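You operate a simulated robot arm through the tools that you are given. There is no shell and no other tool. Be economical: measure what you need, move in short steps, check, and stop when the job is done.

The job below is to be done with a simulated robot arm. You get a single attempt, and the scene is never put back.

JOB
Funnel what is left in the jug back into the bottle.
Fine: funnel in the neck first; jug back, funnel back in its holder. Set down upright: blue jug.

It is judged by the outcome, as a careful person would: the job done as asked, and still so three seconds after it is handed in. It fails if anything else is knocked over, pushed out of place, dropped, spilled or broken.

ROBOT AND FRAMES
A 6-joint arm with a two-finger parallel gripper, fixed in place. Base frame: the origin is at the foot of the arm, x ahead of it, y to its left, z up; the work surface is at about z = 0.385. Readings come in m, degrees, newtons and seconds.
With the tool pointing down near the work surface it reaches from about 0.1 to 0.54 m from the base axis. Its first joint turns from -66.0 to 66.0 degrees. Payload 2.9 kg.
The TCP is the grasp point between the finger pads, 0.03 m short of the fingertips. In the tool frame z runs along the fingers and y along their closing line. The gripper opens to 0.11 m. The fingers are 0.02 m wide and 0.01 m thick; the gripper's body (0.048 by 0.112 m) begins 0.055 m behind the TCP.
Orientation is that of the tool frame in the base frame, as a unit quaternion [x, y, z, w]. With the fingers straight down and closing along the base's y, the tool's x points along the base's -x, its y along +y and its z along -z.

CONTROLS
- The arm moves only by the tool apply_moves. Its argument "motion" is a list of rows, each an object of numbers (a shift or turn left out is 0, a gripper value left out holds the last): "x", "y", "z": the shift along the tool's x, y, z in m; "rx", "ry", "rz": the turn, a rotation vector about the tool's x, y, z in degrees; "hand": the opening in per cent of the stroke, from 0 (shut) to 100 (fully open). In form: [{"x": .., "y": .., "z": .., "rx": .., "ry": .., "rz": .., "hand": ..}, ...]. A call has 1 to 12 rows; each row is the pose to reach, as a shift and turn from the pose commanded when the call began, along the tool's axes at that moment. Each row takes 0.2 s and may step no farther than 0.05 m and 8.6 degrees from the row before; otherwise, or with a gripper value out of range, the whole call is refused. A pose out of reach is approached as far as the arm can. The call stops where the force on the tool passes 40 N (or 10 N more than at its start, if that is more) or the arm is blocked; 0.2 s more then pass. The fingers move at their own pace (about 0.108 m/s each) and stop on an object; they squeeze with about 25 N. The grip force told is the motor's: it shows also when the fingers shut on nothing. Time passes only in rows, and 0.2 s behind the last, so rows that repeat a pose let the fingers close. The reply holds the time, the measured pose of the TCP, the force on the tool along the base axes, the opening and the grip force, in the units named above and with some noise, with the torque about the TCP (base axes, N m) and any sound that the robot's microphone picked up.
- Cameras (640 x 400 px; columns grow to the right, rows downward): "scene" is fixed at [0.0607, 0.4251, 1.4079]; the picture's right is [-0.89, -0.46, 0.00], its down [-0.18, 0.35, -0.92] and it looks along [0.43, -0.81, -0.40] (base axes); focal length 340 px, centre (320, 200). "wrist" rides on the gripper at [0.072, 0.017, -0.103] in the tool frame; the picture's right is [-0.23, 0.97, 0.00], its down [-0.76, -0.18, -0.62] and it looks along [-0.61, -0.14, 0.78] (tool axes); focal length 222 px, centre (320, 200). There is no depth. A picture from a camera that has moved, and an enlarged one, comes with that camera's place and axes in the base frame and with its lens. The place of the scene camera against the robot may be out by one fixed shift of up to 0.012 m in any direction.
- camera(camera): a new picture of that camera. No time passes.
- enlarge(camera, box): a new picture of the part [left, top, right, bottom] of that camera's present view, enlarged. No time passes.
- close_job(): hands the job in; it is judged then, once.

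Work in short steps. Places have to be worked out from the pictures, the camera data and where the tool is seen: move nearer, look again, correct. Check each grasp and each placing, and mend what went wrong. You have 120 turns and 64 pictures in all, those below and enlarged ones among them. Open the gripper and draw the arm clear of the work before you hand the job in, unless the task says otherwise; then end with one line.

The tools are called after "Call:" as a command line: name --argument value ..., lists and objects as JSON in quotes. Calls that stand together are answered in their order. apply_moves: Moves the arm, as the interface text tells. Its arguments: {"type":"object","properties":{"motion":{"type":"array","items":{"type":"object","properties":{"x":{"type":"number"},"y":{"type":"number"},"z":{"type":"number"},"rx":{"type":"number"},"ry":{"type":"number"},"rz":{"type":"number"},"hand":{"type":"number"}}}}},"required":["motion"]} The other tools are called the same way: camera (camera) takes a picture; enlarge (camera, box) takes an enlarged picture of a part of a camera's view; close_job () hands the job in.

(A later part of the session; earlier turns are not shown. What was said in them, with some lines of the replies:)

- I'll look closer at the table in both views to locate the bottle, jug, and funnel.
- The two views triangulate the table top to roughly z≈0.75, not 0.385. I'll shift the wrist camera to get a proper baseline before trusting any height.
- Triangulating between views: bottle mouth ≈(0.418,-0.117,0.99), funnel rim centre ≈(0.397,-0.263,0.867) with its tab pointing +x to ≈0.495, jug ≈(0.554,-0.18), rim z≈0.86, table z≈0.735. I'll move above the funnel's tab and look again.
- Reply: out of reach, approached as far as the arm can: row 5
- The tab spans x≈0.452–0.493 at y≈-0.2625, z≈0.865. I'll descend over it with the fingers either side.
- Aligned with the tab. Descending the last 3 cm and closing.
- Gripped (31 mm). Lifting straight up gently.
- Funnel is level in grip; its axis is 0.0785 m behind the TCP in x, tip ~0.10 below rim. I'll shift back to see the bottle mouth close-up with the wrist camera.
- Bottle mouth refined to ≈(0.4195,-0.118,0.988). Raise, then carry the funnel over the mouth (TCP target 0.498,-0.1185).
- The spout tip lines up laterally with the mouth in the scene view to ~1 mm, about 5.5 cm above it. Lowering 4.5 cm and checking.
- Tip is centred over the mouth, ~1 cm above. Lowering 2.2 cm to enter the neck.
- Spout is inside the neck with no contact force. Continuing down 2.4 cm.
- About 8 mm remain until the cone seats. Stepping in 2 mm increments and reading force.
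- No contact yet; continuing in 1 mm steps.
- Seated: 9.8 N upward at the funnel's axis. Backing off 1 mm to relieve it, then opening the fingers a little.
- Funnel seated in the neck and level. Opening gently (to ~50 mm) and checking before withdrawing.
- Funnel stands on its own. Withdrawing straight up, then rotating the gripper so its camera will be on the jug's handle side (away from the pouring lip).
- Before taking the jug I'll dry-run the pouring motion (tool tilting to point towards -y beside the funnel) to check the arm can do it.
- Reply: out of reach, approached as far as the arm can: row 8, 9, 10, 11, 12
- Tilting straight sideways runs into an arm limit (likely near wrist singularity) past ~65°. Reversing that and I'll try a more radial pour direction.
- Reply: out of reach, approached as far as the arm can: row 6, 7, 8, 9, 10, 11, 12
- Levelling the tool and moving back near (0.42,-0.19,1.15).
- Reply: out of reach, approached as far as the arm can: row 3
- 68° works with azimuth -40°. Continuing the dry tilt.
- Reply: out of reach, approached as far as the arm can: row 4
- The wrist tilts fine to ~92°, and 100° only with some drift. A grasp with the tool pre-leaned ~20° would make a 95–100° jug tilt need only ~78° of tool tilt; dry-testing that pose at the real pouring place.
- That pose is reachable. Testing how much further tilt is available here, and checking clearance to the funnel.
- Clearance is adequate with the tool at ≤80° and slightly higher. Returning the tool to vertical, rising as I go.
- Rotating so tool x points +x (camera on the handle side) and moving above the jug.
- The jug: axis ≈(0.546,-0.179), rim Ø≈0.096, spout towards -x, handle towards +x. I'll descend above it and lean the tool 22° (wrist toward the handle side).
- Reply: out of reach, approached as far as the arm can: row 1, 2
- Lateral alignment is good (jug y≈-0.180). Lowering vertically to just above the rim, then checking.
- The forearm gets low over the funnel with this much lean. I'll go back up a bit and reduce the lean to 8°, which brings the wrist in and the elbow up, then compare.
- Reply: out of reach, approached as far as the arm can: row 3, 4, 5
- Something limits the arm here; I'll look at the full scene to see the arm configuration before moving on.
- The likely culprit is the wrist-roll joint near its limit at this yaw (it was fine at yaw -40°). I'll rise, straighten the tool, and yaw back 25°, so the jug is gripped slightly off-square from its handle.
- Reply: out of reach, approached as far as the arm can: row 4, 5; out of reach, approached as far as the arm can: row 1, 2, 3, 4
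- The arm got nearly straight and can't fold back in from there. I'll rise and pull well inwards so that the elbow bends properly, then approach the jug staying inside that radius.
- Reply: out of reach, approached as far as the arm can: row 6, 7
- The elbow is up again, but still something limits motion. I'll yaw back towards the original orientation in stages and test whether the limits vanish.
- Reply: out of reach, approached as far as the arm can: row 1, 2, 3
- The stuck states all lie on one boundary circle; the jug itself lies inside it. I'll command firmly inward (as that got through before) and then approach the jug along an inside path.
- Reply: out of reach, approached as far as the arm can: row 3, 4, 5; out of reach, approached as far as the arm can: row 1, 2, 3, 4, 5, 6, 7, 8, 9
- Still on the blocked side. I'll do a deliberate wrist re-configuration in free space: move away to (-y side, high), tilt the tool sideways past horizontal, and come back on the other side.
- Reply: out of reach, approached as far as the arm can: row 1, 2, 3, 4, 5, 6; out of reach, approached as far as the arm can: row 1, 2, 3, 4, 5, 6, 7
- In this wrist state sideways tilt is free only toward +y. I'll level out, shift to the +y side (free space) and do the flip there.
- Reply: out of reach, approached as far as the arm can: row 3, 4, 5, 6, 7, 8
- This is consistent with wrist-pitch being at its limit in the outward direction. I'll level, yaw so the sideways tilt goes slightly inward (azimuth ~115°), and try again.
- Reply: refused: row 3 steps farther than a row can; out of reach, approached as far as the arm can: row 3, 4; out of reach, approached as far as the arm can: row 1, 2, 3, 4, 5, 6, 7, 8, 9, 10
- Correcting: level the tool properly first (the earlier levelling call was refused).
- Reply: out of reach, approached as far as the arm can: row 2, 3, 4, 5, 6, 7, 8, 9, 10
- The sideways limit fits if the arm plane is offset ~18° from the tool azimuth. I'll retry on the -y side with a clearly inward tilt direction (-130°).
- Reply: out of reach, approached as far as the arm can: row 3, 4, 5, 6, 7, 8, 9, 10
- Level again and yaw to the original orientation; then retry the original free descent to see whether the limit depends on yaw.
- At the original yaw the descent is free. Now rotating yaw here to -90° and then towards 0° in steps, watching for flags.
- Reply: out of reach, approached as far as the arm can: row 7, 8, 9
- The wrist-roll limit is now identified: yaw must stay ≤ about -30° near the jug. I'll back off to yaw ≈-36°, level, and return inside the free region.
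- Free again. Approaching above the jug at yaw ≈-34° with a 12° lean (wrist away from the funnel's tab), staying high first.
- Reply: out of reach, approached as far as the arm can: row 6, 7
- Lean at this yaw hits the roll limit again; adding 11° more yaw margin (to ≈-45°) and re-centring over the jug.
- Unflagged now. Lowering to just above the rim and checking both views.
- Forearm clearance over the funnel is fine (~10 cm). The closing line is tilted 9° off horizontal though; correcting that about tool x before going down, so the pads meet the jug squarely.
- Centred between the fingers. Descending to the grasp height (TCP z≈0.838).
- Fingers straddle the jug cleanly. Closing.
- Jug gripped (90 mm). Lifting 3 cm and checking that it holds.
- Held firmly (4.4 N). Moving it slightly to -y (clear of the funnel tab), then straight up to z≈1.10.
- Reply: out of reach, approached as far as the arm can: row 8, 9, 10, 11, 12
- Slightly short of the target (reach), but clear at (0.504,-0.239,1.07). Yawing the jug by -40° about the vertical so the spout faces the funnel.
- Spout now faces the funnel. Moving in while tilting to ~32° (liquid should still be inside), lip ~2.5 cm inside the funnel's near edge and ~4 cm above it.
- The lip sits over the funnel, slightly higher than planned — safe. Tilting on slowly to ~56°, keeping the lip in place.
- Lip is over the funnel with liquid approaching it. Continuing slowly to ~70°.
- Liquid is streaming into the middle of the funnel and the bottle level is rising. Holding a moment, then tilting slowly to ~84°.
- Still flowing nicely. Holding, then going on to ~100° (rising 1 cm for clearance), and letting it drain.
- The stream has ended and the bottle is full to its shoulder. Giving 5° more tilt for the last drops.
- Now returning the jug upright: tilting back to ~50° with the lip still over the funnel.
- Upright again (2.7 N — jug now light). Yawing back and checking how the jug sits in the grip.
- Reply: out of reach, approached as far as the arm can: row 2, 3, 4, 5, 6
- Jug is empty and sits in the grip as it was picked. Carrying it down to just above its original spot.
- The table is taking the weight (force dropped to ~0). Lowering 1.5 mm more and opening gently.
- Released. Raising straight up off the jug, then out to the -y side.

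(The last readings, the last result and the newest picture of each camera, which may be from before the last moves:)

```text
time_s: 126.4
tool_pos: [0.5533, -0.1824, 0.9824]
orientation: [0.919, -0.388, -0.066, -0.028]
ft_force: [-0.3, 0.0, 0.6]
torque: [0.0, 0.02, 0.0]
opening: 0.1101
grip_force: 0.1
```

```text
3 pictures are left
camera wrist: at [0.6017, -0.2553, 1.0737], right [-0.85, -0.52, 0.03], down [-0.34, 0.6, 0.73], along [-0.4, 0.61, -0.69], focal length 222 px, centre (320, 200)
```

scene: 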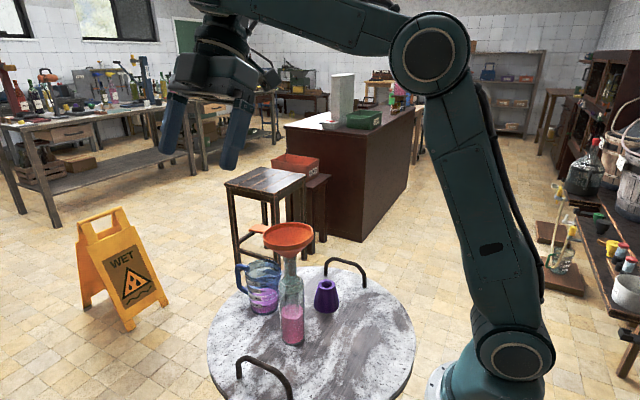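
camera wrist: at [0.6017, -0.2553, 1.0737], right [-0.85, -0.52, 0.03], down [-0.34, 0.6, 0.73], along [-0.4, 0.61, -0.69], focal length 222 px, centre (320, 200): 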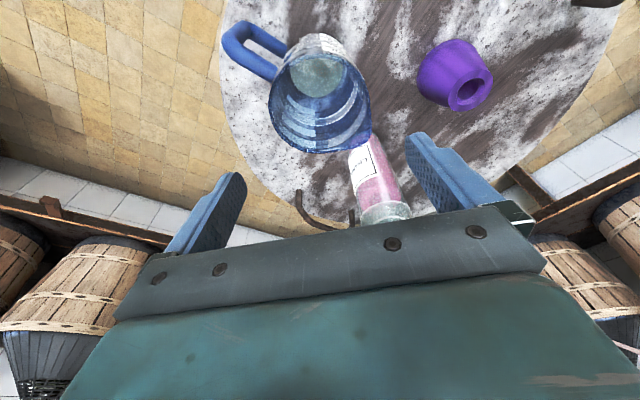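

Jug stands upright and empty. Levelling, moving to the -y side and yawing back to the original orientation for the funnel.

Call:
apply_moves --motion '[{"x": -0.001, "y": 0.024, "z": -0.03}, {"x": -0.002, "y": 0.055, "z": -0.06, "ry": 2}, {"x": -0.003, "y": 0.088, "z": -0.08, "ry": 5}, {"x": -0.0045, "y": 0.1172, "z": -0.0881, "ry": 8.2}, {"x": -0.0045, "y": 0.1172, "z": -0.0881, "ry": 8.2}]'

Call:
apply_moves --motion '[{"rz": 8.3}, {"rz": 16.6}, {"rz": 25}, {"rz": 33.3}, {"rz": 41.6}, {"rz": 50}, {"rz": 58.3}, {"rz": 66.6}]'

Call:
apply_moves --motion '[{"rz": 8.3}, {"rz": 16.6}, {"rz": 25}, {"rz": 33.3}, {"rz": 41.6}, {"rz": 50}, {"rz": 58.3}, {"rz": 66.6}]'

```text
time_s: 127.6
tool_pos: [0.4758, -0.2701, 1.0716]
orientation: [0.921, -0.389, 0.0, 0.0]
ft_force: [0.4, 0.0, 0.1]
torque: [0.02, -0.03, -0.02]
opening: 0.1101
grip_force: 0.0
```

```text
time_s: 129.4
tool_pos: [0.4746, -0.2683, 1.0707]
orientation: [-0.555, 0.832, 0.0, 0.0]
ft_force: [0.7, -0.2, 0.7]
torque: [0.02, -0.02, 0.02]
opening: 0.1101
grip_force: 0.0
```

```text
time_s: 131.2
tool_pos: [0.476, -0.2696, 1.0707]
orientation: [-0.007, 1.0, 0.001, 0.0]
ft_force: [-0.2, 0.8, 0.1]
torque: [0.0, -0.03, -0.02]
opening: 0.1099
grip_force: 0.0
```

Oriented as before. Going up and over the tab's position, to z≈1.12, and looking.

Call:
apply_moves --motion '[{"z": -0.04, "rz": 0.4}, {"z": -0.08, "rz": 0.8}, {"z": -0.1, "rz": 0.8}, {"x": -0.007, "y": 0.045, "z": -0.1, "rz": 0.8}, {"x": -0.014, "y": 0.09, "z": -0.1, "rz": 0.8}, {"x": -0.019, "y": 0.13, "z": -0.1, "rz": 0.8}, {"x": -0.0217, "y": 0.1508, "z": -0.1, "rz": 0.8}, {"x": -0.0217, "y": 0.1508, "z": -0.05, "rz": 0.8}, {"x": -0.0217, "y": 0.1508, "z": -0.04, "rz": 0.8}, {"x": -0.0217, "y": 0.1508, "z": -0.04, "rz": 0.8}]'

Call:
camera --camera "wrist"

```text
time_s: 133.4
tool_pos: [0.4944, -0.1177, 1.1096]
orientation: [-0.002, 1.0, 0.0, 0.0]
ft_force: [-0.1, -1.0, -0.1]
torque: [0.02, -0.02, -0.03]
opening: 0.1101
grip_force: 0.2
```

```text
2 pictures are left
camera wrist: at [0.4213, -0.1, 1.2126], right [0.22, 0.97, 0.0], down [0.76, -0.18, 0.62], along [0.61, -0.14, -0.78], focal length 222 px, centre (320, 200)
```

wrist: 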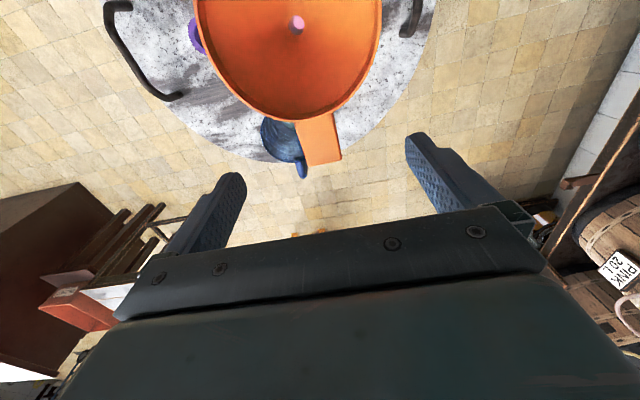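

The tab is at (0.476–0.516, -0.118), aligned. Descending to it and closing.

Call:
apply_moves --motion '[{"x": -0.0016, "y": -0.0005, "z": 0.03}, {"x": -0.0016, "y": -0.0005, "z": 0.055}, {"x": -0.0016, "y": -0.0005, "z": 0.0734}, {"x": -0.0016, "y": -0.0005, "z": 0.0734, "hand": 60}, {"x": -0.0016, "y": -0.0005, "z": 0.0734, "hand": 40}, {"x": -0.0016, "y": -0.0005, "z": 0.0734, "hand": 30}, {"x": -0.0016, "y": -0.0005, "z": 0.0734, "hand": 20}, {"x": -0.0016, "y": -0.0005, "z": 0.0734, "hand": 0}, {"x": -0.0016, "y": -0.0005, "z": 0.0734, "hand": 0}]'

```text
time_s: 135.4
tool_pos: [0.4979, -0.1196, 1.0371]
orientation: [-0.001, 1.0, -0.001, 0.0]
ft_force: [0.0, 0.2, -0.1]
torque: [-0.01, 0.02, 0.03]
opening: 0.031
grip_force: 25.1
```

Tab gripped (31 mm). Lifting straight up slowly out of the neck.

Call:
apply_moves --motion '[{"z": -0.005}, {"z": -0.012}, {"z": -0.02}, {"z": -0.03}, {"z": -0.042}, {"z": -0.055}, {"z": -0.055}, {"z": -0.055}, {"z": -0.068}, {"z": -0.082}, {"z": -0.1}, {"z": -0.115}]'

```text
time_s: 138.0
tool_pos: [0.4979, -0.1187, 1.1518]
orientation: [-0.002, 1.0, 0.0, 0.0]
ft_force: [0.3, 0.0, 0.2]
torque: [0.01, -0.03, -0.01]
opening: 0.0309
grip_force: 24.6
```

Clear of the bottle. Carrying it over to the holder and down to just above it.

Call:
apply_moves --motion '[{"x": 0.006, "y": -0.036}, {"x": 0.012, "y": -0.072}, {"x": 0.018, "y": -0.108}, {"x": 0.0214, "y": -0.1432}, {"x": 0.0214, "y": -0.1432}, {"x": 0.0214, "y": -0.1432, "z": 0.04}, {"x": 0.0214, "y": -0.1432, "z": 0.08}, {"x": 0.0214, "y": -0.1432, "z": 0.12}, {"x": 0.0214, "y": -0.1432, "z": 0.16}, {"x": 0.0214, "y": -0.1432, "z": 0.19}, {"x": 0.0214, "y": -0.1432, "z": 0.19}]'

Call:
enlarge --camera "scene" --box '[280, 225, 370, 325]'

```text
time_s: 140.4
tool_pos: [0.4768, -0.2626, 0.963]
orientation: [-0.002, 1.0, 0.001, 0.0]
ft_force: [-0.1, 0.3, -0.3]
torque: [0.02, -0.02, 0.0]
opening: 0.0309
grip_force: 25.1
```

```text
4.00 times, centred on (325, 275) of scene
camera zoom: at [0.0607, 0.4251, 1.4079], right [-0.89, -0.46, 0.0], down [-0.18, 0.35, -0.92], along [0.43, -0.81, -0.4], focal length 1359 px, centre (300, -100)
```

zoom: 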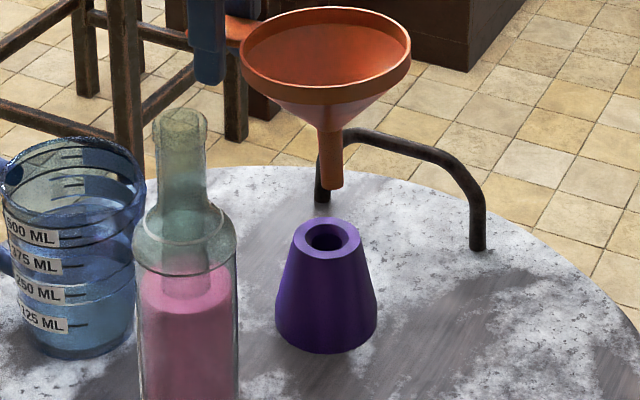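

Spout tip is aligned over the holder's hole (within ~2 mm, hole ≈30 mm). Lowering in.

Call:
apply_moves --motion '[{"z": 0.02}, {"z": 0.04}, {"z": 0.055}, {"z": 0.07}, {"z": 0.08}, {"z": 0.088}, {"z": 0.093}, {"z": 0.093}]'

```text
time_s: 142.2
tool_pos: [0.4739, -0.2609, 0.869]
orientation: [-0.001, 1.0, 0.0, 0.0]
ft_force: [1.6, 0.4, -0.4]
torque: [-0.02, -0.08, 0.03]
opening: 0.0307
grip_force: 24.7
```

Call:
apply_moves --motion '[{"z": 0.0015}, {"z": 0.003}, {"z": 0.004}, {"z": 0.004}]'

```text
time_s: 143.2
tool_pos: [0.4745, -0.2624, 0.8647]
orientation: [-0.002, 1.0, 0.001, 0.0]
ft_force: [-1.2, -1.5, 2.4]
torque: [-0.04, 0.22, 0.1]
opening: 0.0308
grip_force: 25.1
```

Seated at the original height (light contact). Releasing and withdrawing straight up.

Call:
apply_moves --motion '[{"hand": 31}, {"hand": 36}, {"hand": 45}, {"hand": 60}, {"hand": 75}, {"hand": 75}]'

Call:
apply_moves --motion '[{"z": -0.015}, {"z": -0.04}, {"z": -0.08}, {"z": -0.12}, {"z": -0.16}, {"z": -0.2}, {"z": -0.24}, {"z": -0.28}, {"z": -0.32, "hand": 100}]'

Call:
enlarge --camera "scene" --box '[200, 210, 420, 370]'

```text
time_s: 144.6
tool_pos: [0.4746, -0.2619, 0.865]
orientation: [-0.002, 1.0, -0.001, -0.001]
ft_force: [1.2, -0.9, -0.2]
torque: [-0.01, 0.02, 0.0]
opening: 0.0826
grip_force: 0.0
```

```text
time_s: 146.6
tool_pos: [0.4753, -0.2626, 1.1884]
orientation: [0.0, 1.0, -0.001, -0.001]
ft_force: [0.1, -0.8, -0.1]
torque: [-0.04, 0.02, -0.01]
opening: 0.1099
grip_force: 0.0
```

```text
2.50 times, centred on (310, 290) of scene
camera zoom: at [0.0607, 0.4251, 1.4079], right [-0.89, -0.46, 0.0], down [-0.18, 0.35, -0.92], along [0.43, -0.81, -0.4], focal length 850 px, centre (345, -25)
```

zoom: 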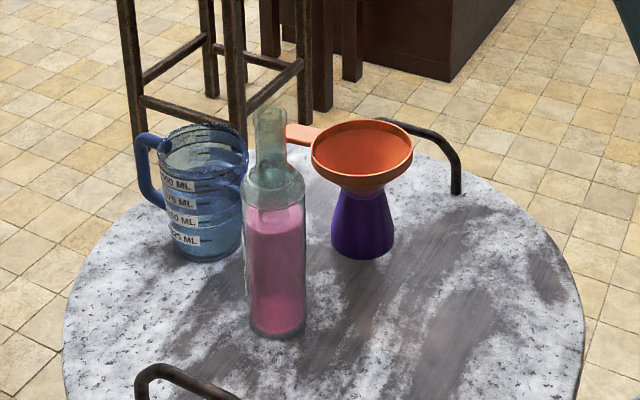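

Bottle refilled, the empty jug stands upright in its place, and the funnel is back in its holder. No spill shows, and the arm is clear with the gripper open, so I'm handing in.

Call:
close_job

```text
The job is handed in.
```

The job is done and handed in: the jug's contents went through the funnel into the bottle with no spill visible. The blue jug stands upright and empty at its original spot, and the funnel is back in its holder.
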